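You operate a simulated robot arm through the tools that you are given. There is no shell and no other tool. Be economical: measure what you need, move in short steps, check, and stop when the job is done.

Carry out the task below with a simulated robot arm. There is one attempt and no reset: what you move stays moved.

TASK
Take the yellow xl cartridge and leave it on top of the wooden block. Then put the sage tin on the top of the recycling cabinet.
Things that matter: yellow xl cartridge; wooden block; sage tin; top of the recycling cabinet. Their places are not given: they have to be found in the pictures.

It is judged by the outcome, as a careful person would: the job done as asked, and still so three seconds after it is handed in. It fails if anything else is knocked over, pushed out of place, dropped, spilled or broken.

THE ROBOT
A 7-joint arm with a two-finger parallel gripper, fixed in place. Base frame: the origin is at the foot of the arm, x ahead of it, y to its left, z up. Lengths are in mm, angles in rad, forces in N, time in s.
Its first joint turns from -1.152 to 1.152 rad. Payload 2.4 kg.
Tool frame: the origin (TCP) lies between the finger pads and is the grasp point; the fingertips stand 30 mm ahead of it; z points along the fingers, y is the line along which they close. The gripper opens to 94 mm. The fingers are 28 mm wide and 10 mm thick; the gripper's body (50 by 96 mm) begins 55 mm behind the TCP.
Orientation is told as [roll, pitch, yaw] about the base's x, y, z axes, in that order, counted from this pose: with the fingers straight down and closing along the base's y, the tool's x points along the base's -x, its y along +y and its z along -z.

THE INTERFACE
- The arm moves only by the tool apply_moves. Its argument "plan" is a list of rows, each a list of 7 numbers: the shift along the base's x, y, z in units of 30 mm (1.0 is 30 mm), then the turn, a rotation vector about the base's x, y, z in units of 8 degrees (1.0 is 8 degrees), then the opening, from 0 (shut) to 1 (fully open). In form: [[dx, dy, dz, rx, ry, rz, fingers], ...]. A call has 1 to 8 rows; each row shifts and turns the commanded pose from where the row before left it. A call with a number of a shift or a turn outside -1 to 1 is refused whole. A row lasts 0.2 s, in which the tool goes at most 50 mm and 0.15 rad; a call with a longer step from one row to the next is refused whole, and so is a gripper value outside its range. A pose out of reach is approached as far as the arm can. The call stops where the force on the tool passes 40 N (or 10 N more than at its start, if that is more) or the arm is blocked; 0.2 s more then pass. The fingers move at their own pace (about 153 mm/s each) and stop on an object; they squeeze with about 28 N. The grip force told is the motor's: it shows also when the fingers shut on nothing. Time passes only in rows, and 0.2 s behind the last, so rows that do not move let the fingers close. It gives the time, the measured TCP pose, the force on the tool (base axes), the opening and the grip force at its end, in the units of the frame above (readings bear some noise), and new pictures: "pictures" is both (left out), scene, wrist or none.
- Cameras (640 x 400 px; columns grow to the right, rows downward): "scene" is fixed at [36.5, 479.1, 1434.5]; the picture's right is [-0.75, -0.67, 0.00], its down [-0.44, 0.49, -0.75] and it looks along [0.50, -0.56, -0.66] (base axes); focal length 347 px, centre (320, 200). "wrist" rides on the gripper at [-37, 0, -58] in the tool frame; the picture's right is [0.00, -1.00, 0.00], its down [0.97, 0.00, -0.24] and it looks along [0.24, 0.00, 0.97] (tool axes); focal length 218 px, centre (320, 200).
- measure_at(camera, pixels): there is no depth. For up to 12 entries [column, row, z] of the newest picture of that camera ("zoom" is the newest enlarged one), the place [x, y] in the base frame at which the ray of that pixel passes the height z, good to about 2 mm. No time passes.
- close_up(camera, box): a new picture of the part [left, top, right, bottom] of that camera's present view, enlarged. No time passes.
- sign_off(): hands the job in; it is judged then, once.

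Work in short steps. Measure before you move; look again where a grasp or a placing could have gone wrong, and mend it. You have 80 turns and 120 pictures in all, the two below and enlarged ones among them. Open the gripper and draw the arm clear of the work before you hand the job in, unless the task says otherwise; then end with one line.

The tools are called after "Emit:" by a JSON object that holds its "name" and its "arguments". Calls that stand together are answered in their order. apply_moves: Moves the arm, as the interface text tells. Its arguments: {"type":"object","properties":{"plan":{"type":"array","items":{"type":"array","items":{"type":"number"}}},"pictures":{"type":"string","enum":["both","scene","wrist","none"]}},"required":["plan"]} The other tools are called the same way: measure_at (camera, pixels) gives the place at which the rays of pixels pass given heights; close_up (camera, box) takes an enlarged picture of a part of a camera's view; sign_off () hands the job in.

At the start:

```text
clock: 0.0
position: [450.9, -79.5, 1075.6]
tcp_rot: [0.0, -0.001, -0.001]
contact_force: [0.2, 0.6, 0.3]
opening: 94.0
gripper_force: 0.0
```

scene: 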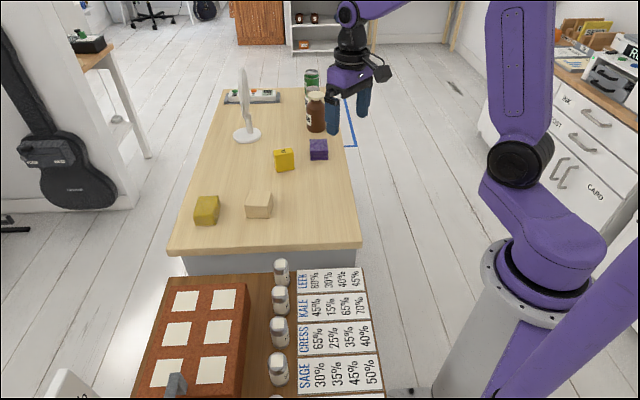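
wrist: 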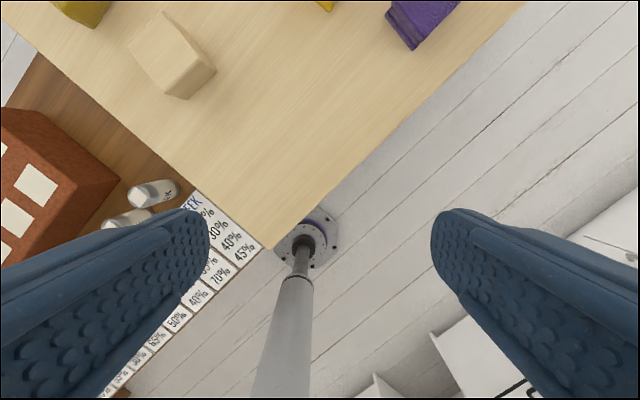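

I'll enlarge the areas with the candidate objects first.

Emit:
{"name": "close_up", "arguments": {"camera": "scene", "box": [160, 60, 380, 260]}}

Emit:
{"name": "close_up", "arguments": {"camera": "scene", "box": [130, 250, 400, 400]}}

Emit:
{"name": "close_up", "arguments": {"camera": "scene", "box": [480, 0, 640, 260]}}

```text
2.00 times, centred on (270, 160) of scene
```

zoom: 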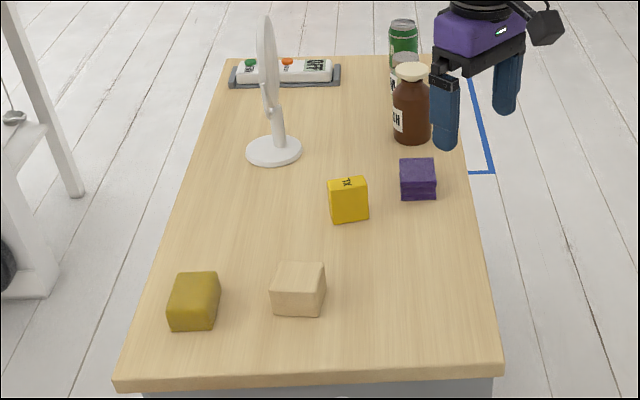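

```text
2.37 times, centred on (265, 325) of scene
```

zoom: 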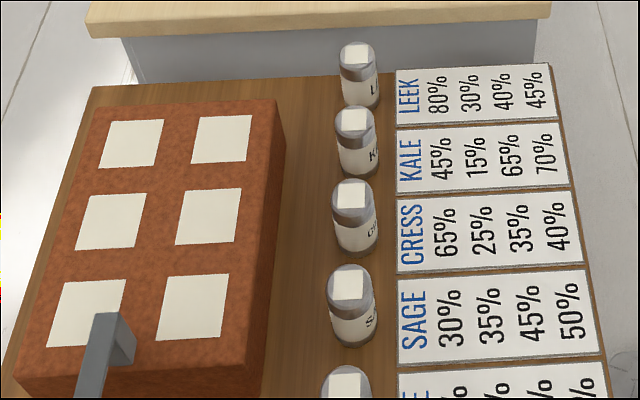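

```text
1.54 times, centred on (560, 130) of scene
```

zoom: 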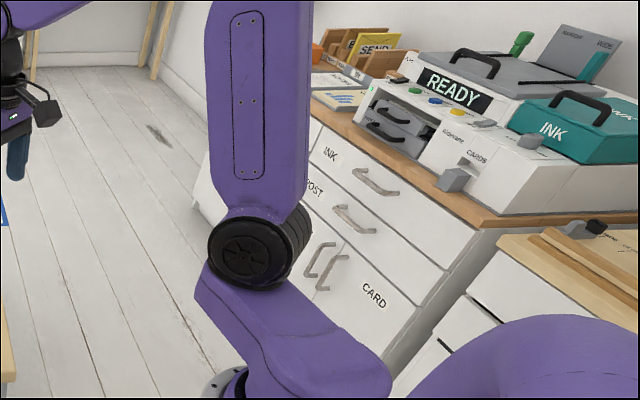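

Emit:
{"name": "measure_at", "arguments": {"camera": "scene", "pixels": [[278, 383, 760], [278, 360, 830], [284, 171, 760], [284, 155, 810], [258, 216, 760], [259, 195, 800], [206, 222, 760], [318, 158, 760], [362, 245, 760], [168, 250, 760], [246, 140, 760], [315, 130, 760]]}}

Emit:
{"name": "close_up", "arguments": {"camera": "wrist", "box": [0, 0, 320, 200]}}

```text
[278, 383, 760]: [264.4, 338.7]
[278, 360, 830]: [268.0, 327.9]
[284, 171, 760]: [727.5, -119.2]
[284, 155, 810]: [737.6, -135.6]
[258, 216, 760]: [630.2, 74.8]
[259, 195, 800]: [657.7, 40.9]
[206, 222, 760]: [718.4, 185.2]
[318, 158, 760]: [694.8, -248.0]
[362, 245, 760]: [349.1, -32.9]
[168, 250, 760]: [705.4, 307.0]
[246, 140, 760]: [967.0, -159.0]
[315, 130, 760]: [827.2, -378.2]
```

```text
2.00 times, centred on (160, 100) of wrist
```

zoom: 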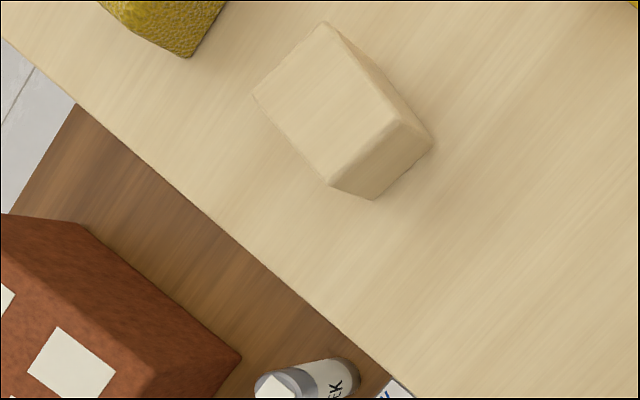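

Emit:
{"name": "measure_at", "arguments": {"camera": "scene", "pixels": [[269, 218, 760], [269, 218, 800], [269, 218, 840], [362, 249, 760], [362, 249, 800], [362, 249, 840]]}}

Emit:
{"name": "measure_at", "arguments": {"camera": "wrist", "pixels": [[186, 99.5, 760], [186, 99.5, 800], [186, 99.5, 840], [272, 248, 760], [272, 248, 800], [272, 248, 840]]}}

```text
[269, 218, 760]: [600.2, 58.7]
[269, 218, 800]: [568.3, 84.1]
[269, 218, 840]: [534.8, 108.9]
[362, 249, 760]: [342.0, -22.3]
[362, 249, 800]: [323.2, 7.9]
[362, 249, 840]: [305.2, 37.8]
```

```text
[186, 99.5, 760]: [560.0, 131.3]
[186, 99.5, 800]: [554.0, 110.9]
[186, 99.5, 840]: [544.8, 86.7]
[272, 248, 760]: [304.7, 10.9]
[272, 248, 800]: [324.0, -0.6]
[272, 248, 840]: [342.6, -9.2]
```

Emit:
{"name": "measure_at", "arguments": {"camera": "scene", "pixels": [[361.5, 243, 800], [361.5, 243, 820], [361.5, 243, 840], [269, 218, 820], [284, 171, 820], [264, 217, 820], [272, 275, 760], [272, 275, 820]]}}

Emit:
{"name": "measure_at", "arguments": {"camera": "wrist", "pixels": [[272, 248, 820], [186, 99.5, 820], [216, 68, 820], [200, 190, 760], [200, 190, 800], [200, 190, 820]]}}

```text
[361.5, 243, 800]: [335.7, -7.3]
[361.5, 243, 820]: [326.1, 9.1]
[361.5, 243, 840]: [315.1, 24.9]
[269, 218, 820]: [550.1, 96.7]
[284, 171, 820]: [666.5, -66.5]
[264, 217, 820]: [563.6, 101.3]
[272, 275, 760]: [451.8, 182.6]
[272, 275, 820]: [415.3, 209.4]
```

```text
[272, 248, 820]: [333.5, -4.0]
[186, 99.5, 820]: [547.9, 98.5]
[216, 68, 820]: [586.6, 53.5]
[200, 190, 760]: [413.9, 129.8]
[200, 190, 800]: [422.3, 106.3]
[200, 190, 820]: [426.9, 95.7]
```

Emit:
{"name": "measure_at", "arguments": {"camera": "scene", "pixels": [[550, 85, 800], [620, 120, 800], [60, 385, 800], [60, 385, 1000], [25, 365, 500], [200, 300, 850], [175, 380, 900], [582, 80, 900], [630, 170, 800]]}}

Emit:
{"name": "close_up", "arguments": {"camera": "scene", "box": [0, 300, 160, 400]}}

Emit:
{"name": "close_up", "arguments": {"camera": "scene", "box": [560, 130, 640, 260]}}

```text
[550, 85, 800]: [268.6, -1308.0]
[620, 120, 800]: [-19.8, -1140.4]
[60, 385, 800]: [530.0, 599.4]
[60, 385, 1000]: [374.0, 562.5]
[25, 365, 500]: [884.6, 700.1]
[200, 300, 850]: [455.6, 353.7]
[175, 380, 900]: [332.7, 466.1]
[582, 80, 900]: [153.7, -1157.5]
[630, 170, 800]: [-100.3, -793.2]
```

```text
4.00 times, centred on (80, 350) of scene
```

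zoom: 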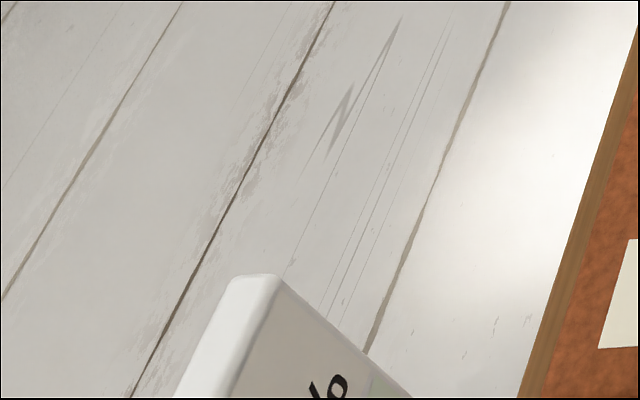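

```text
3.08 times, centred on (600, 195) of scene
```

zoom: 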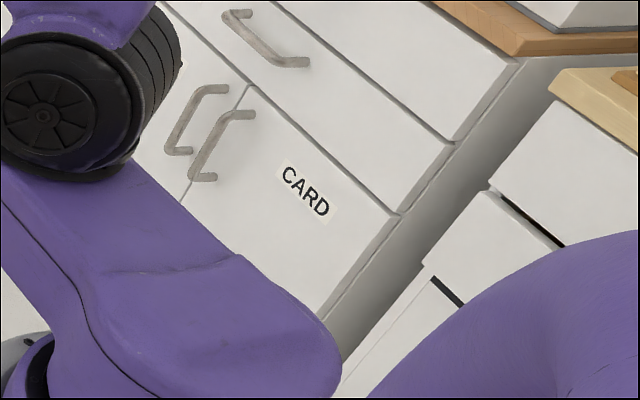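

Cabinet not visible yet; I move the wrist camera left over the tins' bench to look around there.

Emit:
{"name": "apply_moves", "arguments": {"plan": [[-0.3, 1, 0, 0, 0, 0, 1], [-0.3, 1, 0, 0, 0, 0, 1], [-0.3, 1, 0, 0, 0, 0, 1], [-0.3, 1, 0, 0, 0, 0, 1], [-0.3, 1, 0, 0, 0, 0, 1], [-0.3, 1, 0, 0, 0, 0, 1], [-0.3, 1, 0, 0, 0, 0, 1], [-0.3, 1, 0, 0, 0, 0, 1]], "pictures": "wrist"}}

```text
clock: 1.8
position: [380.8, 160.8, 1075.5]
tcp_rot: [0.0, 0.0, 0.0]
contact_force: [0.7, -0.4, 0.0]
opening: 93.9
gripper_force: 0.0
```

wrist: 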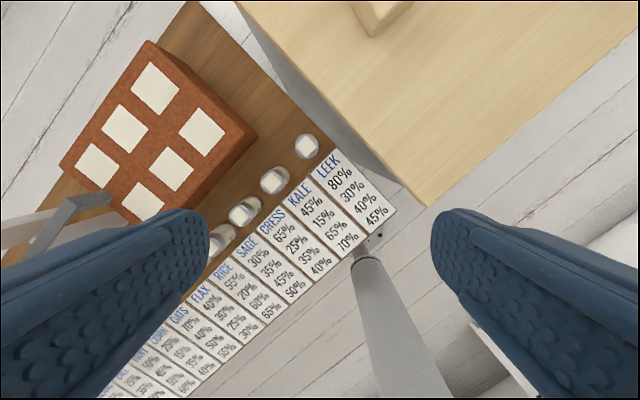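

The bench at left holds the labelled tins; now I look at the right side for the cabinet.

Emit:
{"name": "apply_moves", "arguments": {"plan": [[0, -1, 0, 0, 0, 0, 1], [0, -1, 0, 0, 0, 0, 1], [0, -1, 0, 0, 0, 0, 1], [0, -1, 0, 0, 0, 0, 1], [0, -1, 0, 0, 0, 0, 1], [0, -1, 0, 0, 0, 0, 1], [0, -1, 0, 0, 0, 0, 1], [0, -1, 0, 0, 0, 0, 1]], "pictures": "none"}}

Emit:
{"name": "apply_moves", "arguments": {"plan": [[-0.2, -1, 0, 0, 0, 0, 1], [-0.2, -1, 0, 0, 0, 0, 1], [-0.2, -1, 0, 0, 0, 0, 1], [-0.2, -1, 0, 0, 0, 0, 1], [-0.2, -1, 0, 0, 0, 0, 1], [-0.2, -1, 0, 0, 0, 0, 1], [-0.2, -1, 0, 0, 0, 0, 1], [-0.2, -1, 0, 0, 0, 0, 1]], "pictures": "both"}}

```text
clock: 3.6
position: [378.5, -82.1, 1076.3]
tcp_rot: [-0.002, -0.001, 0.001]
contact_force: [0.5, 0.5, 0.0]
opening: 94.3
gripper_force: 0.0
```

```text
clock: 5.4
position: [331.1, -320.9, 1075.6]
tcp_rot: [0.001, 0.0, 0.001]
contact_force: [0.8, 0.2, 0.2]
opening: 94.2
gripper_force: 0.1
```

scene: 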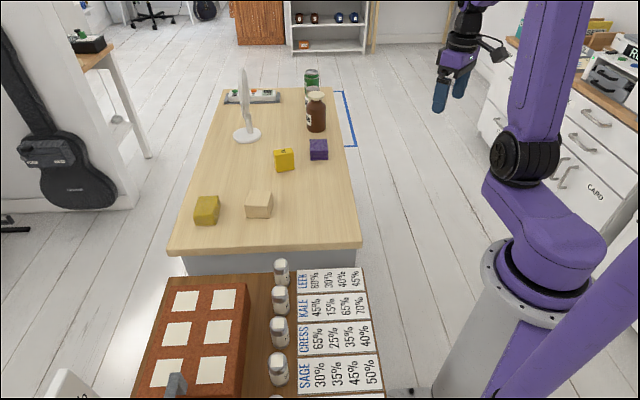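
wrist: 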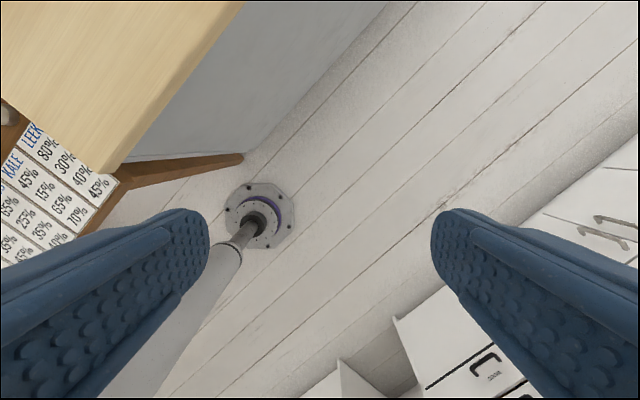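

Emit:
{"name": "close_up", "arguments": {"camera": "wrist", "box": [300, 280, 560, 400]}}

Emit:
{"name": "apply_moves", "arguments": {"plan": [[0, 0, 0, 1, 0, 0, 1], [0, 0, 0, 1, 0, 0, 1], [0, 0, 0, 1, 0, 0, 1], [0, 0, 0, 1, 0, 0, 1], [0, 0, 0, 1, 0, 0, 1], [0, 0, 0, 1, 0, 0, 1]], "pictures": "wrist"}}

```text
2.46 times, centred on (430, 340) of wrist
```

zoom: 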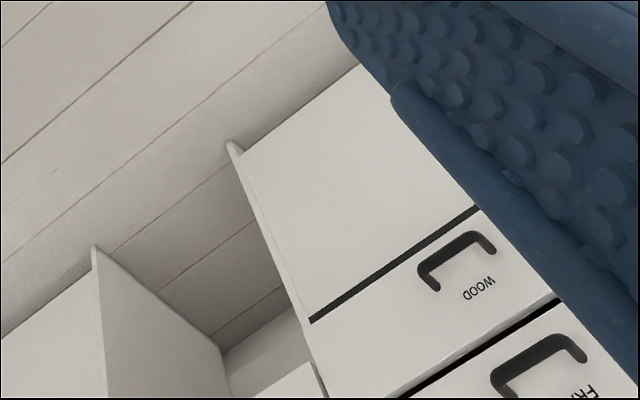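

```text
clock: 6.8
position: [332.0, -321.0, 1076.5]
tcp_rot: [0.839, -0.001, 0.0]
contact_force: [-0.7, -0.1, 0.3]
opening: 94.0
gripper_force: 0.1
```

wrist: 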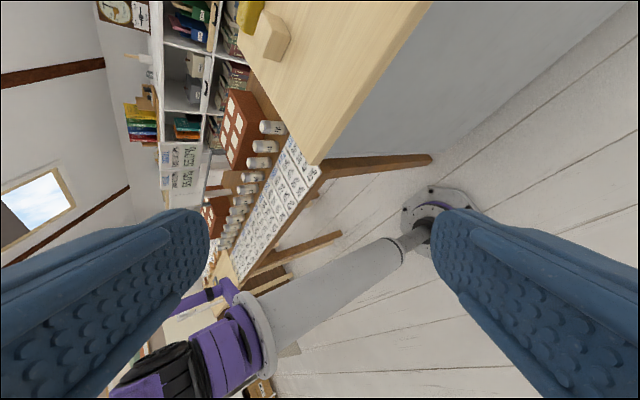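

Emit:
{"name": "close_up", "arguments": {"camera": "wrist", "box": [90, 0, 310, 140]}}

Emit:
{"name": "close_up", "arguments": {"camera": "wrist", "box": [130, 100, 330, 225]}}

Emit:
{"name": "close_up", "arguments": {"camera": "wrist", "box": [100, 180, 340, 400]}}

```text
2.86 times, centred on (200, 70) of wrist
```

zoom: 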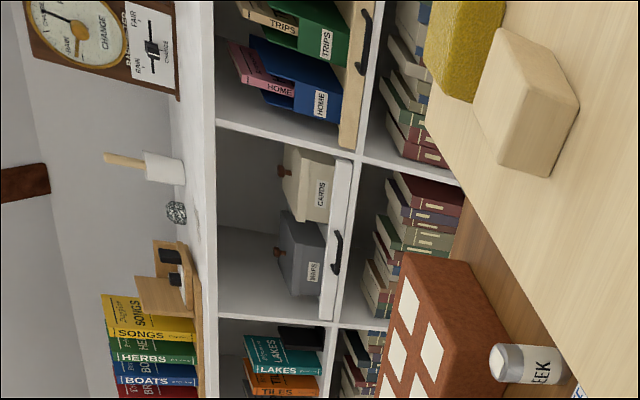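

```text
3.20 times, centred on (230, 162) of wrist
```

zoom: 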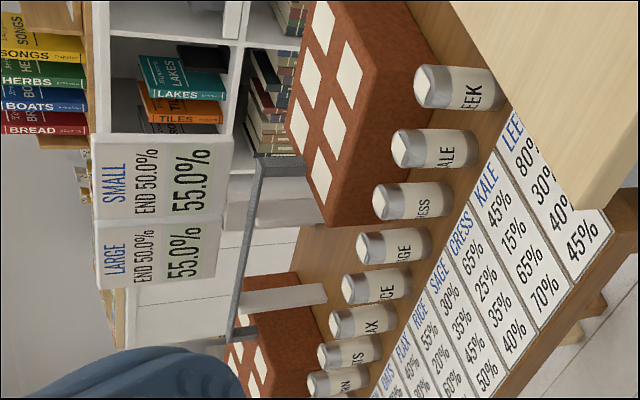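

```text
1.82 times, centred on (220, 290) of wrist
```

zoom: 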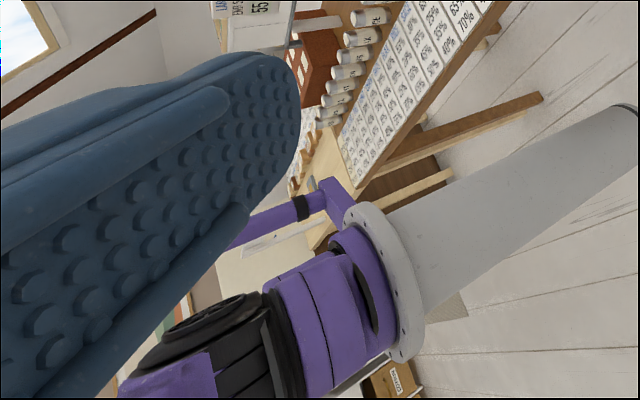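

The sage tin is the 4th in the row. Now I tilt the other way to look at the cabinets on the right and for any "recycling" label.

Emit:
{"name": "close_up", "arguments": {"camera": "scene", "box": [160, 230, 380, 290]}}

Emit:
{"name": "close_up", "arguments": {"camera": "scene", "box": [200, 0, 380, 110]}}

Emit:
{"name": "apply_moves", "arguments": {"plan": [[0, 0, 0, -1, 0, 0, 1], [0, 0, 0, -1, 0, 0, 1], [0, 0, 0, -1, 0, 0, 1], [0, 0, 0, -1, 0, 0, 1], [0, 0, 0, -1, 0, 0, 1], [0, 0, 0, -1, 0, 0, 1], [0, 0, 0, -1, 0, 0, 1], [0, 0, 0, -1, 0, 0, 1]], "pictures": "none"}}

Emit:
{"name": "apply_moves", "arguments": {"plan": [[0, 0, 0, -1, 0, 0, 1], [0, 0, 0, -1, 0, 0, 1], [0, 0, 0, -1, 0, 0, 1], [0, 0, 0, -1, 0, 0, 1]], "pictures": "wrist"}}

```text
2.91 times, centred on (270, 260) of scene
```

zoom: 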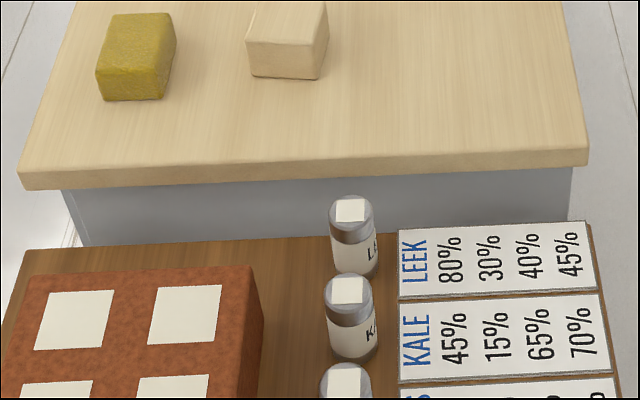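

```text
3.56 times, centred on (290, 55) of scene
```

zoom: 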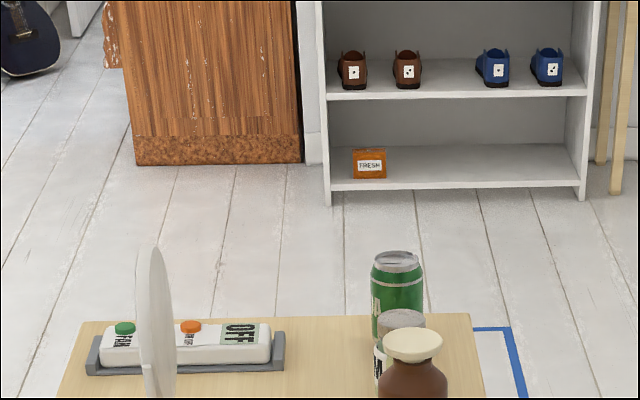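

```text
clock: 8.6
position: [330.8, -319.3, 1076.9]
tcp_rot: [-0.281, -0.002, -0.001]
contact_force: [0.4, 0.2, 0.0]
opening: 93.9
gripper_force: 0.1
```

```text
clock: 9.6
position: [330.3, -319.7, 1074.9]
tcp_rot: [-0.837, 0.0, 0.003]
contact_force: [-0.2, 0.6, -0.4]
opening: 94.0
gripper_force: 0.1
```

wrist: 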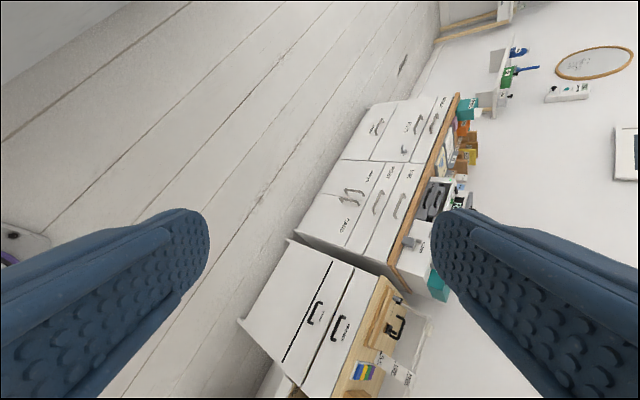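

Those cabinets are out of reach, so the grey-bodied, wood-topped unit with the blocks is likely the recycling cabinet. I'll look at its side for a label.

Emit:
{"name": "apply_moves", "arguments": {"plan": [[0, 0, 0, 1, 0, 0, 1], [0, 0, 0, 1, 0, 0, 1], [0, 0, 0, 1, 0, 0, 1], [0, 0, 0, 1, 0, 0, 1], [0, 0, 0, 1, 0, 0, 1], [0, 0, 0, 1, 0, 0, 1]], "pictures": "none"}}

Emit:
{"name": "apply_moves", "arguments": {"plan": [[0, -0.5, 0, 0, -1, 0, 1], [0, -0.5, 0, 0, -1, 0, 1], [0, -0.5, 0, 0, -1, 0, 1], [0, -0.5, 0, 0, -1, 0, 1], [0, 0, 0, 0, -1, 0, 1], [0, 0, 0, 0, -1, 0, 1], [0, 0, 0, 0, -1, 0, 1], [0, 0, 0, 0, -1, 0, 1]], "pictures": "wrist"}}

```text
clock: 11.0
position: [332.1, -319.7, 1075.5]
tcp_rot: [0.002, 0.0, 0.001]
contact_force: [0.1, -0.2, -0.1]
opening: 94.2
gripper_force: 0.1
```

```text
clock: 12.8
position: [331.8, -380.9, 1076.4]
tcp_rot: [-0.002, -1.119, 0.0]
contact_force: [-0.4, -0.1, -0.2]
opening: 93.8
gripper_force: 0.0
```

wrist: 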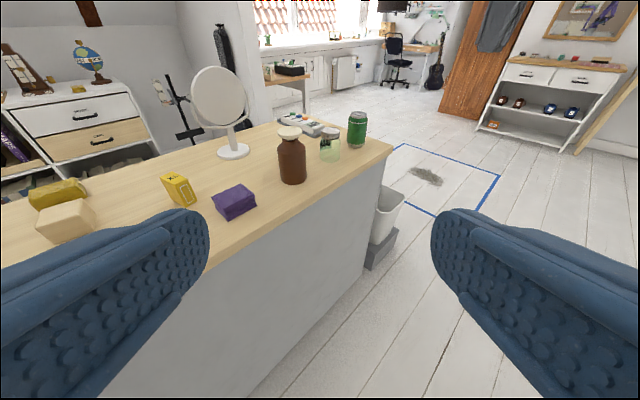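

Emit:
{"name": "close_up", "arguments": {"camera": "wrist", "box": [180, 80, 440, 280]}}

Emit:
{"name": "close_up", "arguments": {"camera": "wrist", "box": [0, 30, 220, 250]}}

```text
2.00 times, centred on (310, 180) of wrist
```

zoom: 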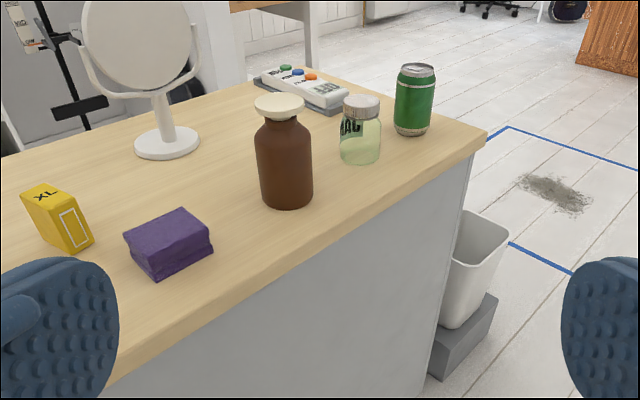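

```text
1.82 times, centred on (110, 140) of wrist
```

zoom: 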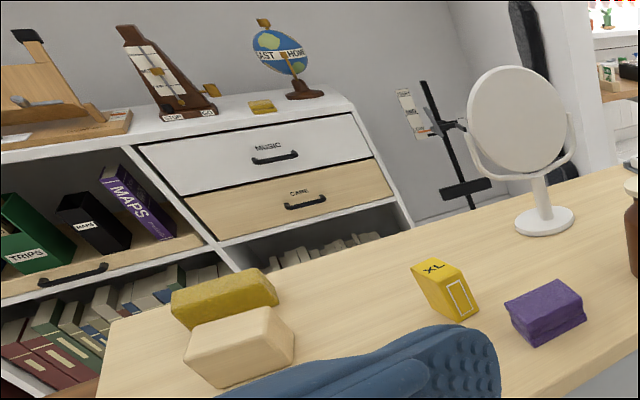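

Emit:
{"name": "close_up", "arguments": {"camera": "wrist", "box": [260, 95, 400, 195]}}

Emit:
{"name": "apply_moves", "arguments": {"plan": [[0, 0.7, 0, 0, 1, 0, 1], [0, 0.7, 0, 0, 1, 0, 1], [0, 0.7, 0, 0, 1, 0, 1], [0, 0.7, 0, 0, 1, 0, 1], [0, 0.7, 0, 0, 1, 0, 1], [0, 0.7, 0, 0, 1, 0, 1], [0, 0.7, 0, 0, 1, 0, 1], [0, 0.7, 0, 0, 1, 0, 1]], "pictures": "none"}}

Emit:
{"name": "apply_moves", "arguments": {"plan": [[1, 0.3, 0, 0, 0, 0, 1], [1, 0.3, 0, 0, 0, 0, 1], [1, 0.3, 0, 0, 0, 0, 1], [1, 0.3, 0, 0, 0, 0, 1], [1, 0.3, 0, 0, 0, 0, 1], [1, 0.3, 0, 0, 0, 0, 1], [0.5, 0.3, 0, 0, 0, 0, 1]], "pictures": "wrist"}}

```text
4.00 times, centred on (330, 145) of wrist
```

zoom: 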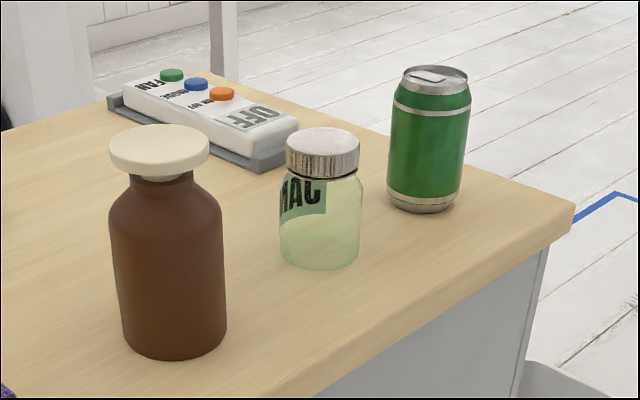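

```text
clock: 14.6
position: [332.4, -212.9, 1076.7]
tcp_rot: [-0.002, 0.001, 0.0]
contact_force: [-0.5, -0.1, 0.3]
opening: 94.2
gripper_force: 0.0
```

```text
clock: 16.2
position: [526.0, -147.2, 1076.5]
tcp_rot: [0.002, -0.001, -0.001]
contact_force: [0.6, 1.0, 0.0]
opening: 93.8
gripper_force: 0.1
```

wrist: 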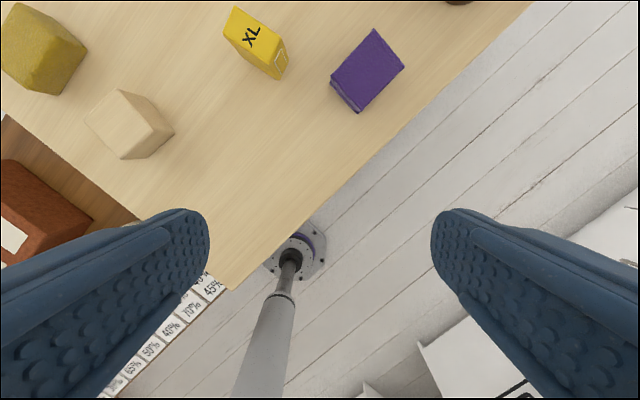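

Emit:
{"name": "close_up", "arguments": {"camera": "wrist", "box": [70, 0, 310, 160]}}

Emit:
{"name": "close_up", "arguments": {"camera": "scene", "box": [180, 130, 340, 230]}}

```text
2.50 times, centred on (190, 80) of wrist
```

zoom: 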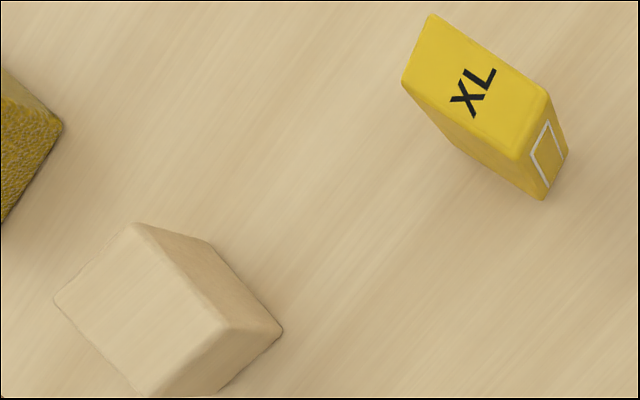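

```text
4.00 times, centred on (260, 180) of scene
```

zoom: 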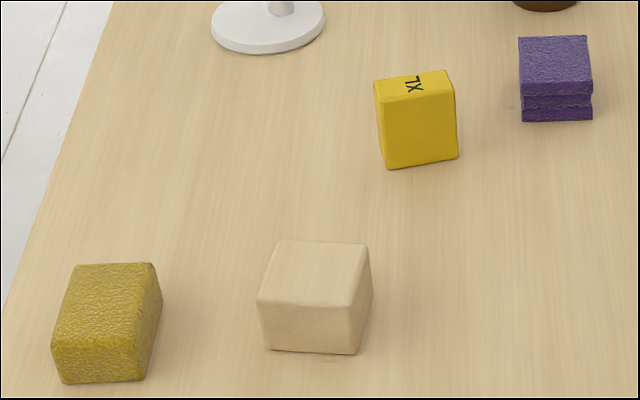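

Emit:
{"name": "measure_at", "arguments": {"camera": "wrist", "pixels": [[279.2, 80, 800], [279.2, 80, 820], [268, 63.2, 860], [268, 63.2, 880], [268, 63.2, 900], [280.8, 36.8, 880], [234, 6, 880], [222.8, 32.8, 880], [116, 90, 860], [84, 120, 860], [122, 158, 860], [150.8, 132, 860]]}}

Emit:
{"name": "measure_at", "arguments": {"camera": "scene", "pixels": [[294.25, 169.75, 800], [294.25, 169.75, 820], [293.25, 152.5, 860], [293.25, 152.5, 880], [293.25, 152.5, 900], [244.5, 206, 860], [249, 190, 860], [271.5, 191, 860], [268.5, 207, 860]]}}

```text
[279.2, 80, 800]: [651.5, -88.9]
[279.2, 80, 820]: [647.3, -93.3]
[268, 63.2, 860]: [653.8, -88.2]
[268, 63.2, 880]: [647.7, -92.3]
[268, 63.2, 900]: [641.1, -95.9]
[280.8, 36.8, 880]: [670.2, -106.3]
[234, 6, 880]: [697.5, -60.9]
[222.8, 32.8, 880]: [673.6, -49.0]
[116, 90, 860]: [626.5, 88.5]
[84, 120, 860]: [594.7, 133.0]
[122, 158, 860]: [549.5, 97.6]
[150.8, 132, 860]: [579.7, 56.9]
```

```text
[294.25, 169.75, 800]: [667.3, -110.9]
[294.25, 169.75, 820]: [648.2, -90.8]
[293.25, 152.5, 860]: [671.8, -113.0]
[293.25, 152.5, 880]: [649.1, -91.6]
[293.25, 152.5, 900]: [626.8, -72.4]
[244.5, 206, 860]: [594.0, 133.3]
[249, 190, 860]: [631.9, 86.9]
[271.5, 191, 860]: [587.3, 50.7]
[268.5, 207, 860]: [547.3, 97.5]
```

Cartridge: top at z≈880, centre ≈(672,-77), 26 mm thick, table z≈820. I go above it with a +58° yaw.

Emit:
{"name": "apply_moves", "arguments": {"plan": [[0.608, 0.2925, -0.3, 0, 0, 0.906, 0.65], [0.608, 0.2925, -0.3, 0, 0, 0.906, 0.65], [0.608, 0.2925, -0.3, 0, 0, 0.906, 0.65], [0.608, 0.2925, -0.3, 0, 0, 0.906, 0.65], [0.608, 0.2925, -0.3, 0, 0, 0.906, 0.65], [0.608, 0.2925, -0.3, 0, 0, 0.906, 0.65], [0.608, 0.2925, -0.3, 0, 0, 0.906, 0.65], [0.608, 0.2925, -0.3, 0, 0, 0.906, 0.65]], "pictures": "both"}}

```text
clock: 18.0
position: [671.3, -76.6, 1004.7]
tcp_rot: [0.003, 0.0, 1.015]
contact_force: [0.9, 0.0, -0.4]
opening: 61.1
gripper_force: 0.1
```

scene: 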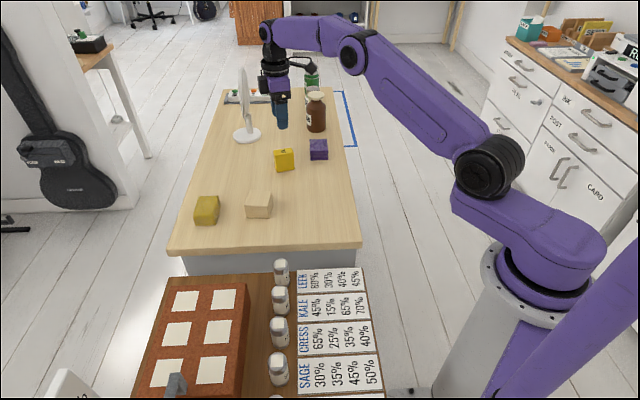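
wrist: 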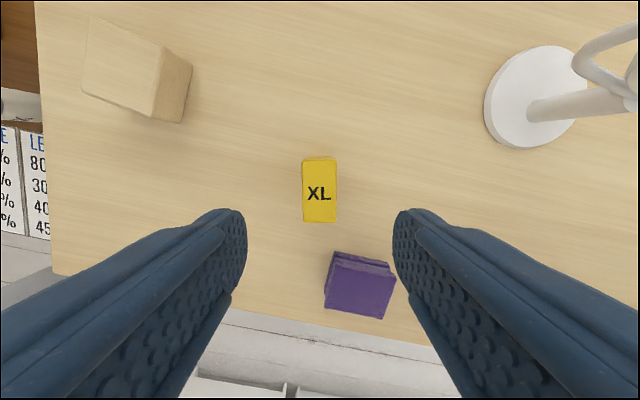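

Emit:
{"name": "measure_at", "arguments": {"camera": "wrist", "pixels": [[319, 193, 880], [303, 159, 880], [336, 160, 880], [336, 221, 880], [303, 222, 880], [333, 252, 850], [393, 270, 850], [240, 220, 900]]}}

```text
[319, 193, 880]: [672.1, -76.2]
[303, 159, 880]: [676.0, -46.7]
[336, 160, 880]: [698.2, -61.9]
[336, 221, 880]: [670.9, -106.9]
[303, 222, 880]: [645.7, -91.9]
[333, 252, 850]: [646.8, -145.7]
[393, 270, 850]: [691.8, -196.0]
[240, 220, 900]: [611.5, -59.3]
```

Emit:
{"name": "apply_moves", "arguments": {"plan": [[0.03, 0, -1, 0, 0, 0, 0.65], [0, 0, -1, 0, 0, 0, 0.65], [0, 0, -1, 0, 0, 0, 0.65], [0, 0, -1, 0, 0, 0, 0.65], [0, 0, -0.9, 0, 0, 0, 0.65]], "pictures": "both"}}

```text
clock: 19.2
position: [671.4, -81.6, 854.6]
tcp_rot: [-0.001, -0.001, 1.012]
contact_force: [0.9, 0.4, -0.2]
opening: 61.3
gripper_force: 0.1
```

scene: 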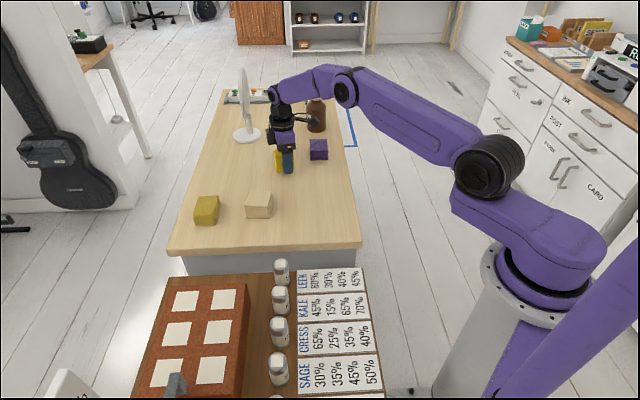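
wrist: 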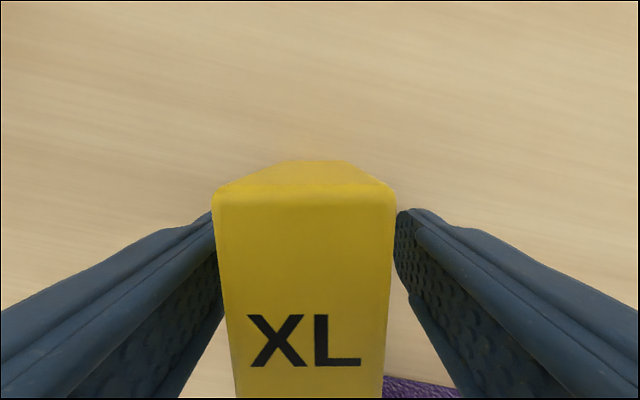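

Cartridge is between the fingers; I close.

Emit:
{"name": "apply_moves", "arguments": {"plan": [[0, 0.1, 0.1, 0, 0, 0, 0.65], [0, 0, 0, 0, 0, 0, 0.15], [0, 0, 0, 0, 0, 0, 0.15], [0, 0, 0, 0, 0, 0, 0.15]], "pictures": "wrist"}}

```text
clock: 20.2
position: [671.3, -79.5, 858.8]
tcp_rot: [0.0, 0.001, 1.013]
contact_force: [-0.3, 0.6, 1.4]
opening: 33.4
gripper_force: 27.7
```

wrist: 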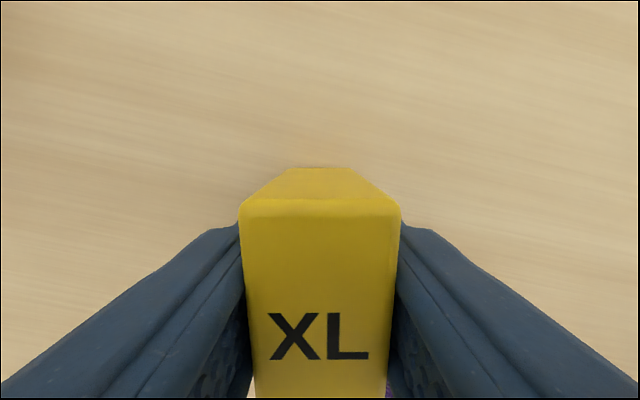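

Gripped (opening 33, 28 N). I lift.

Emit:
{"name": "apply_moves", "arguments": {"plan": [[0, 0, 0.5, 0, 0, 0, 0.1], [0, 0, 1, 0, 0, 0, 0.1], [0, 0, 1, 0, 0, 0, 0.1], [0, 0, 1, 0, 0, 0, 0.1]], "pictures": "both"}}

```text
clock: 21.2
position: [670.3, -80.0, 965.6]
tcp_rot: [-0.001, 0.0, 1.013]
contact_force: [0.7, 1.2, -0.4]
opening: 33.6
gripper_force: 28.1
```

scene: 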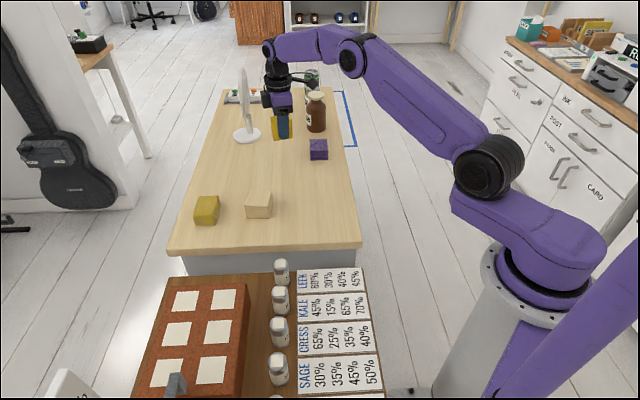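
wrist: 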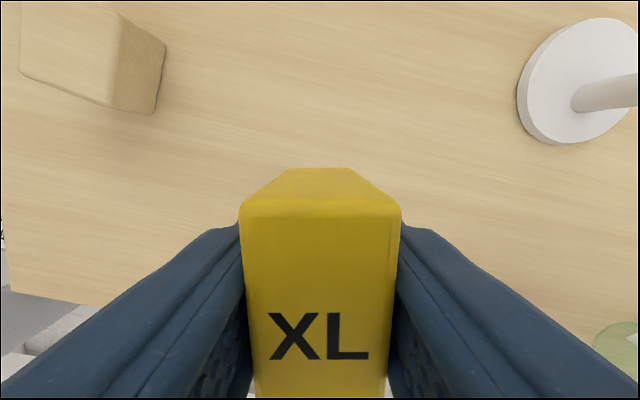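

Emit:
{"name": "apply_moves", "arguments": {"plan": [[-0.468, 0.956, 0, 0, 0, -0.433, 0.1], [-0.468, 0.956, 0, 0, 0, -0.433, 0.1], [-0.468, 0.956, 0, 0, 0, -0.433, 0.1], [-0.468, 0.956, 0, 0, 0, -0.433, 0.1], [-0.468, 0.956, 0, 0, 0, -0.433, 0.1], [-0.468, 0.956, 0, 0, 0, -0.433, 0.1], [0, 0, 0, 0, 0, 0, 0.1]], "pictures": "both"}}

```text
clock: 22.8
position: [588.9, 96.1, 964.7]
tcp_rot: [0.0, 0.0, 0.649]
contact_force: [0.1, 0.5, 0.1]
opening: 33.7
gripper_force: 28.3
```

scene: 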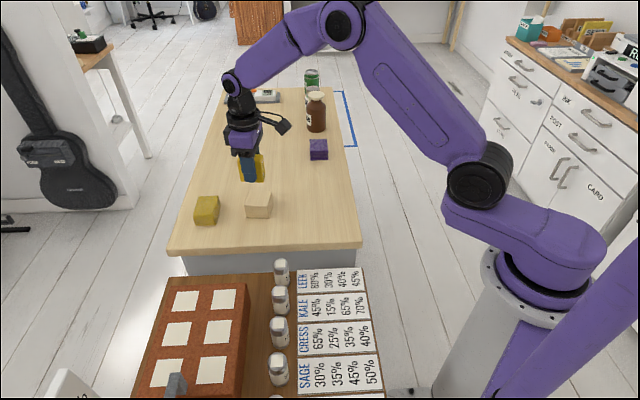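
wrist: 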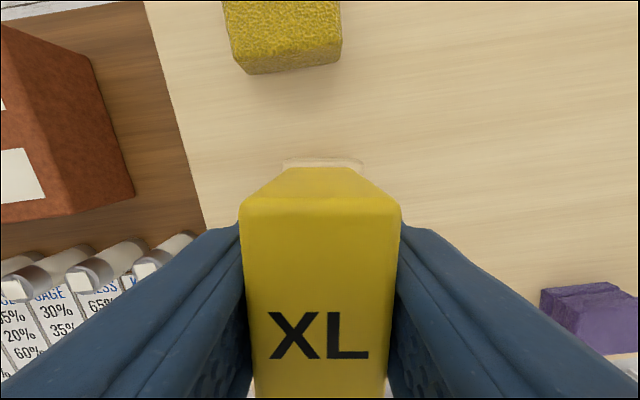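

Emit:
{"name": "apply_moves", "arguments": {"plan": [[-0.1, -0.13, -0.8, 0, 0, 0, 0.1], [0, 0, -0.8, 0, 0, 0, 0.1], [0, 0, -0.4, 0, 0, 0, 0.1], [0, 0, 0, 0, 0, 0, 0.1]], "pictures": "scene"}}

Emit:
{"name": "close_up", "arguments": {"camera": "scene", "box": [200, 130, 320, 230]}}

```text
clock: 23.8
position: [584.8, 92.2, 904.1]
tcp_rot: [0.001, -0.001, 0.65]
contact_force: [-5.0, -1.4, 17.7]
opening: 33.8
gripper_force: 27.9
```

scene: 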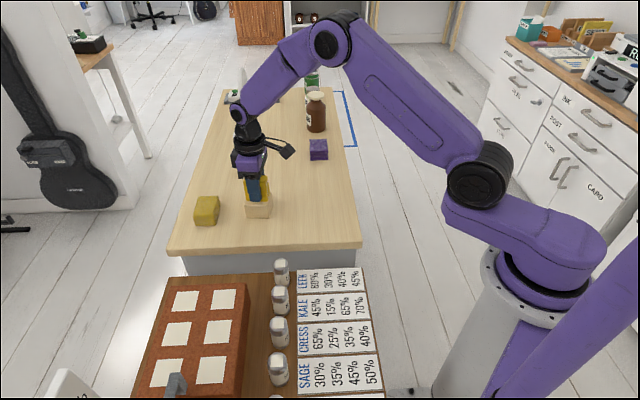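

```text
4.00 times, centred on (260, 180) of scene
```

zoom: 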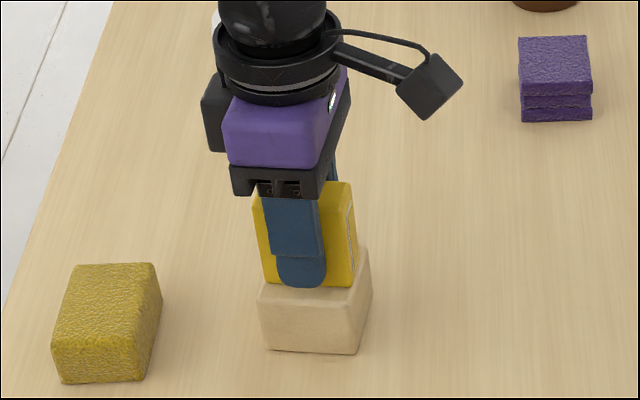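

The cartridge rests on the block (18 N contact). I release modestly and rise.

Emit:
{"name": "apply_moves", "arguments": {"plan": [[0, 0, 0.05, 0, 0, 0, 0.1], [0, 0, 0, 0, 0, 0, 0.42], [0, 0, 0, 0, 0, 0, 0.6], [0, 0, 0, 0, 0, 0, 0.6], [0, 0, 0.6, 0, 0, 0, 0.6], [0, 0, 1, 0, 0, 0, 0.6], [0, 0, 1, 0, 0, 0, 0.6], [0, 0, 1, 0, 0, 0, 0.6]], "pictures": "both"}}

Emit:
{"name": "close_up", "arguments": {"camera": "scene", "box": [200, 130, 320, 230]}}

```text
clock: 25.6
position: [585.0, 92.0, 1014.6]
tcp_rot: [0.0, 0.0, 0.649]
contact_force: [0.0, -0.4, -0.2]
opening: 56.3
gripper_force: 0.0
```

scene: 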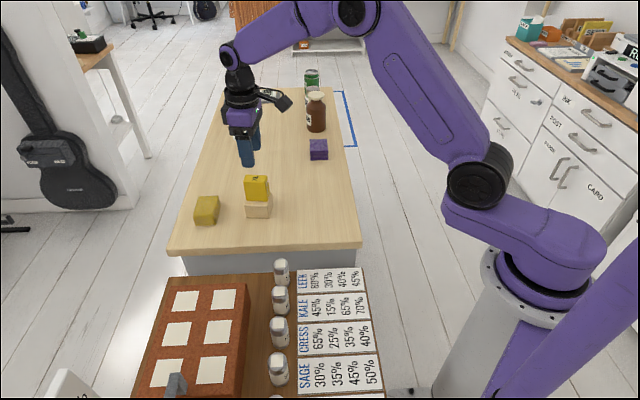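
wrist: 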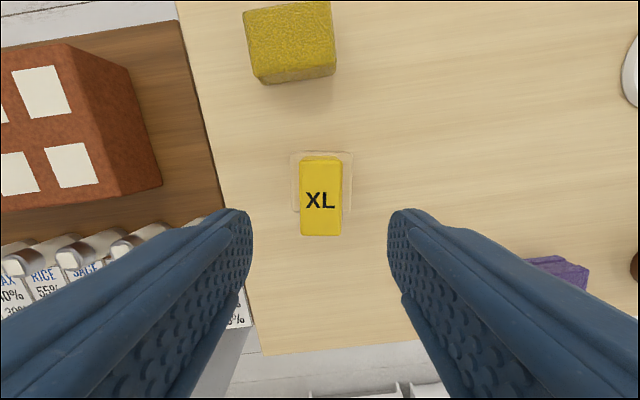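

```text
4.00 times, centred on (260, 180) of scene
```

zoom: 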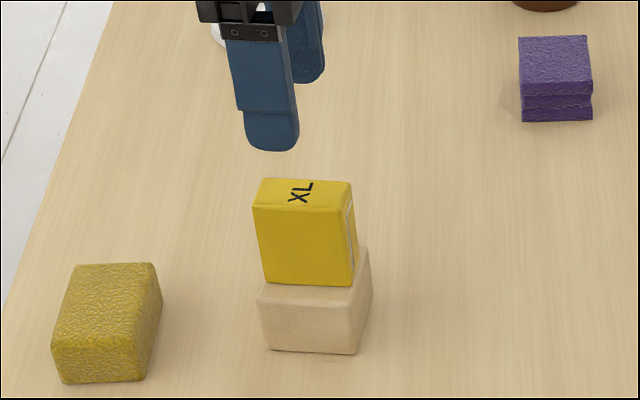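

Cartridge sits squarely on the block. Now I travel to above the tins, turning to yaw -49°.

Emit:
{"name": "apply_moves", "arguments": {"plan": [[-0.7, 0.1, 0.6, 0, 0, -0.9, 0.6], [-0.8, 0.3, 0.6, 0, 0, -0.9, 0.6], [-0.8, 0.3, 0.6, 0, 0, -0.9, 0.6], [-0.8, 0.3, 0, 0, 0, -0.9, 0.6], [-0.8, 0.3, 0, 0, 0, -0.9, 0.6], [-0.8, 0.3, 0, 0, 0, -0.9, 0.6], [-0.8, 0.4, 0, 0, 0, -0.9, 0.6], [-0.8, 0.4, 0, 0, 0, -0.9, 0.6]], "pictures": "none"}}

Emit:
{"name": "apply_moves", "arguments": {"plan": [[-0.8, 0.7, 0, 0, 0, -0.9, 0.6], [-0.8, 0.7, 0, 0, 0, -0.9, 0.6], [-0.8, 0.7, 0, 0, 0, -0.9, 0.6], [0, 0, 0, 0, 0, -0.85, 0.6]], "pictures": "both"}}

```text
clock: 27.4
position: [395.7, 163.5, 1069.4]
tcp_rot: [-0.001, 0.0, -0.357]
contact_force: [0.3, 0.7, 0.5]
opening: 56.5
gripper_force: 0.1
```

```text
clock: 28.4
position: [325.8, 228.3, 1069.6]
tcp_rot: [0.0, 0.002, -0.853]
contact_force: [0.1, -0.5, -1.0]
opening: 56.6
gripper_force: 0.1
```

scene: 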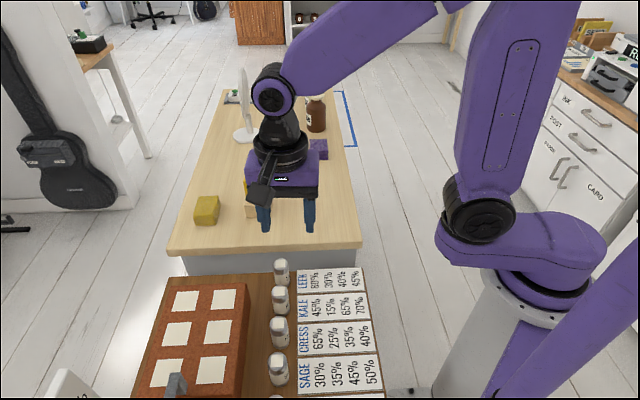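
wrist: 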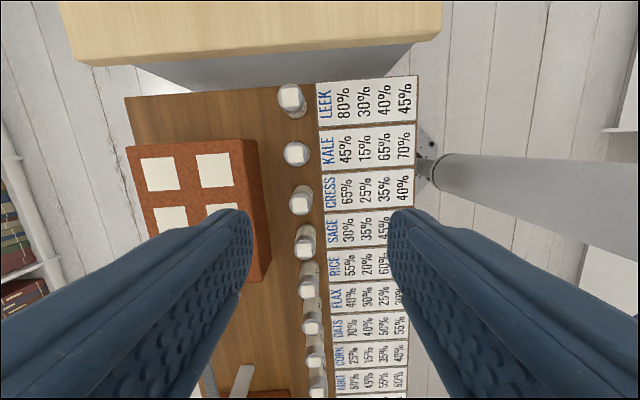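

Emit:
{"name": "close_up", "arguments": {"camera": "wrist", "box": [240, 130, 400, 270]}}

Emit:
{"name": "measure_at", "arguments": {"camera": "wrist", "pixels": [[296, 153, 820], [296, 153, 860], [304, 243, 800], [304, 243, 820], [304, 243, 840], [304, 243, 860]]}}

Emit:
{"name": "measure_at", "arguments": {"camera": "scene", "pixels": [[280.3, 291.3, 820], [280.3, 291.3, 860], [276.8, 361.3, 800], [276.8, 361.3, 820], [276.8, 361.3, 840], [276.8, 361.3, 860]]}}

```text
2.86 times, centred on (320, 200) of wrist
```

zoom: 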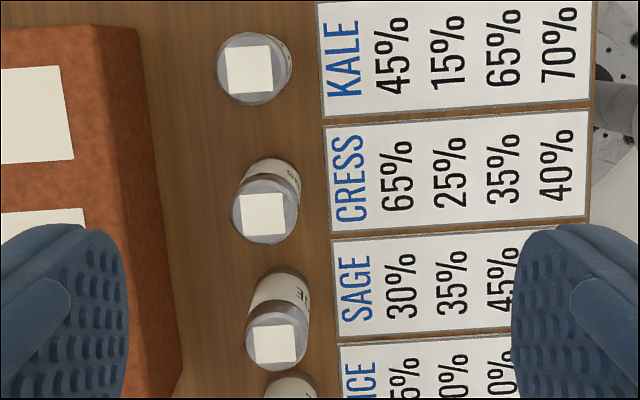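

```text
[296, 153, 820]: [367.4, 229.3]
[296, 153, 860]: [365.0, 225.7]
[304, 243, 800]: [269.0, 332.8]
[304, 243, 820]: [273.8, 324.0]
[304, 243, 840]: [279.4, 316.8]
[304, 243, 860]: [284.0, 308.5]
```

```text
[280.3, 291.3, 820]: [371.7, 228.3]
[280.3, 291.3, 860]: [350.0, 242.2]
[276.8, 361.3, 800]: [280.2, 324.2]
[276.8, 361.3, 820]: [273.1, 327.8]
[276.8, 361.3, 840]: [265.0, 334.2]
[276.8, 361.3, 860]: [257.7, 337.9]
```

Emit:
{"name": "measure_at", "arguments": {"camera": "zoom", "pixels": [[183, 340, 760], [140, 340, 820], [140, 340, 840], [247, 340, 818], [309, 340, 818], [278, 343, 818], [256, 76, 818], [266, 213, 818], [170, 200, 760], [335, 290, 760]]}}

```text
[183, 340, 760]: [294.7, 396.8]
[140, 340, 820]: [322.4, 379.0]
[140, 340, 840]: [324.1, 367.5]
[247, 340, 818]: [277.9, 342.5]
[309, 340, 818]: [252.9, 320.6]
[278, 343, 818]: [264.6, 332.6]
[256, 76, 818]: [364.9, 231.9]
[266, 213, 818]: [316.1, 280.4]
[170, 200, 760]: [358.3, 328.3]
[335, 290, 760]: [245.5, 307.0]
```

Emit:
{"name": "measure_at", "arguments": {"camera": "wrist", "pixels": [[317, 83, 740], [317, 83, 760], [317, 83, 780], [305.3, 250, 829], [297.6, 156.6, 829], [301, 204.5, 829]]}}

Emit:
{"name": "measure_at", "arguments": {"camera": "scene", "pixels": [[296.8, 270.3, 740], [296.8, 270.3, 760], [296.8, 270.3, 780], [276.8, 361.3, 829]]}}

```text
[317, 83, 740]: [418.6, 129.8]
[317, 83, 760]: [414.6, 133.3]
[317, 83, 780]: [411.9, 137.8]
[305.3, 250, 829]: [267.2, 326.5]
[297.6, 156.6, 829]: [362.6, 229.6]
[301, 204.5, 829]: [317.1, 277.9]
```

```text
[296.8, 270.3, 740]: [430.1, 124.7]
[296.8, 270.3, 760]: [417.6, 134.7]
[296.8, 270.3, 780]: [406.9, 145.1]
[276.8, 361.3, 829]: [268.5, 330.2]
```

Sage tin: centre ≈(268,328), top ≈829, bench ≈765. I move above it.

Emit:
{"name": "apply_moves", "arguments": {"plan": [[-0.38, 0.665, -0.6, 0, 0, 0, 0.6], [-0.38, 0.665, -0.8, 0, 0, 0, 0.6], [-0.38, 0.665, -1, 0, 0, 0, 0.6], [-0.38, 0.665, -1, 0, 0, 0, 0.6], [-0.4, 0.665, -1, 0, 0, 0, 0.6], [0, 0, -1, 0, 0, 0, 0.6], [0, 0, 0, 0, 0, 0, 0.6]], "pictures": "both"}}

```text
clock: 30.0
position: [268.9, 327.3, 907.1]
tcp_rot: [0.001, -0.001, -0.851]
contact_force: [-0.1, 0.1, 0.2]
opening: 56.4
gripper_force: 0.0
```

scene: 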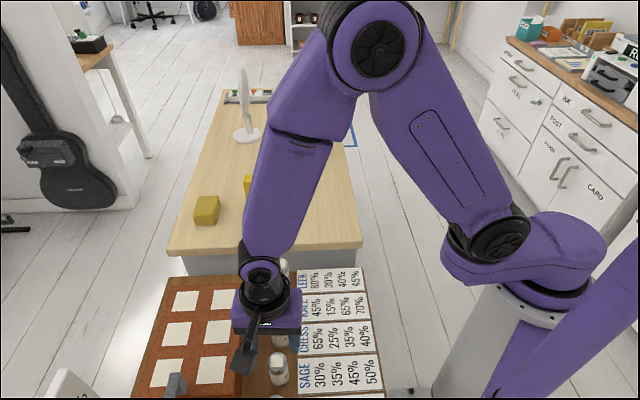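
wrist: 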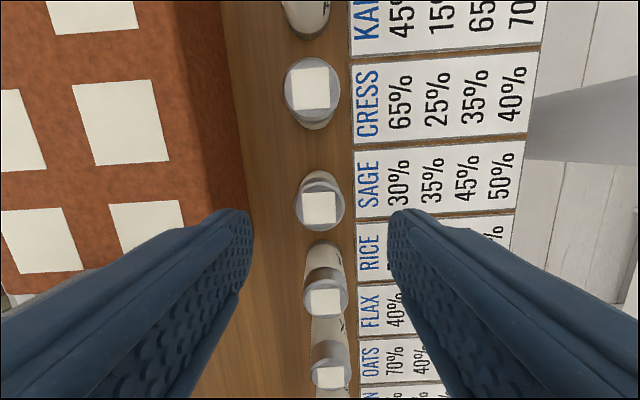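

Emit:
{"name": "measure_at", "arguments": {"camera": "wrist", "pixels": [[319, 208, 829], [295, 205, 820], [345, 205, 820], [312, 90, 829], [325, 300, 829]]}}

Emit:
{"name": "close_up", "arguments": {"camera": "wrist", "box": [240, 140, 400, 260]}}

```text
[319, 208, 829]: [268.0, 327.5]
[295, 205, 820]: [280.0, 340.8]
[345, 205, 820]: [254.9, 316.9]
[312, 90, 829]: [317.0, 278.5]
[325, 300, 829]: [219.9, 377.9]
```

```text
3.33 times, centred on (320, 200) of wrist
```

zoom: 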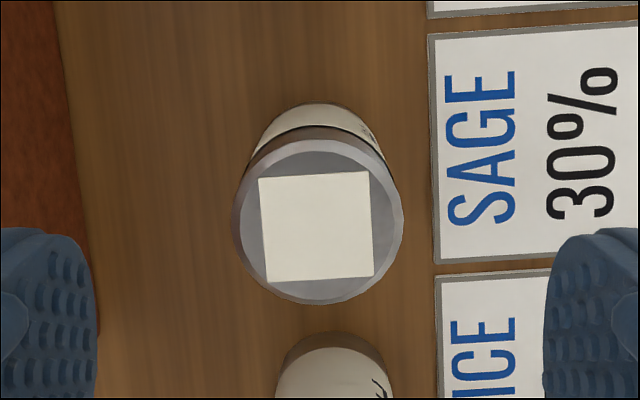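

Well centred. Descend to z≈805 and close.

Emit:
{"name": "apply_moves", "arguments": {"plan": [[-0.02, 0, -1, 0, 0, 0, 0.6], [0, 0, -1, 0, 0, 0, 0.6], [0, 0, -0.9, 0, 0, 0, 0.6], [0, 0, -0.5, 0, 0, 0, 0.6], [0, 0, 0, 0, 0, 0, 0.6], [0, 0, 0, 0, 0, 0, 0.15], [0, 0, 0, 0, 0, 0, 0.15], [0, 0, 0, 0, 0, 0, 0.15]], "pictures": "both"}}

```text
clock: 31.8
position: [266.1, 326.8, 804.1]
tcp_rot: [0.001, 0.0, -0.851]
contact_force: [0.4, -0.7, 0.8]
opening: 32.9
gripper_force: 27.9
```

scene: 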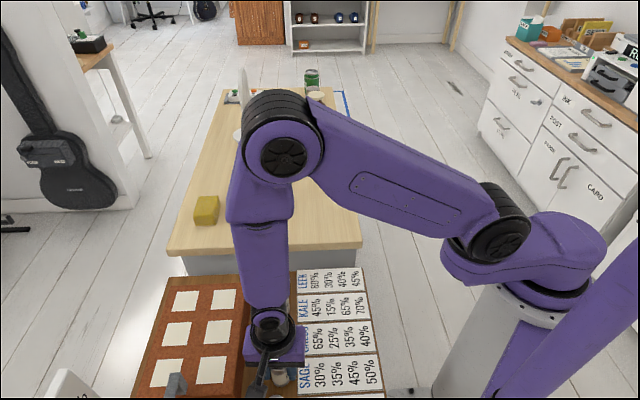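
wrist: 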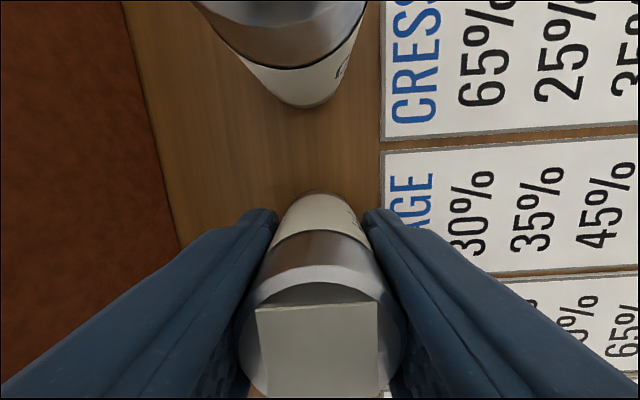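

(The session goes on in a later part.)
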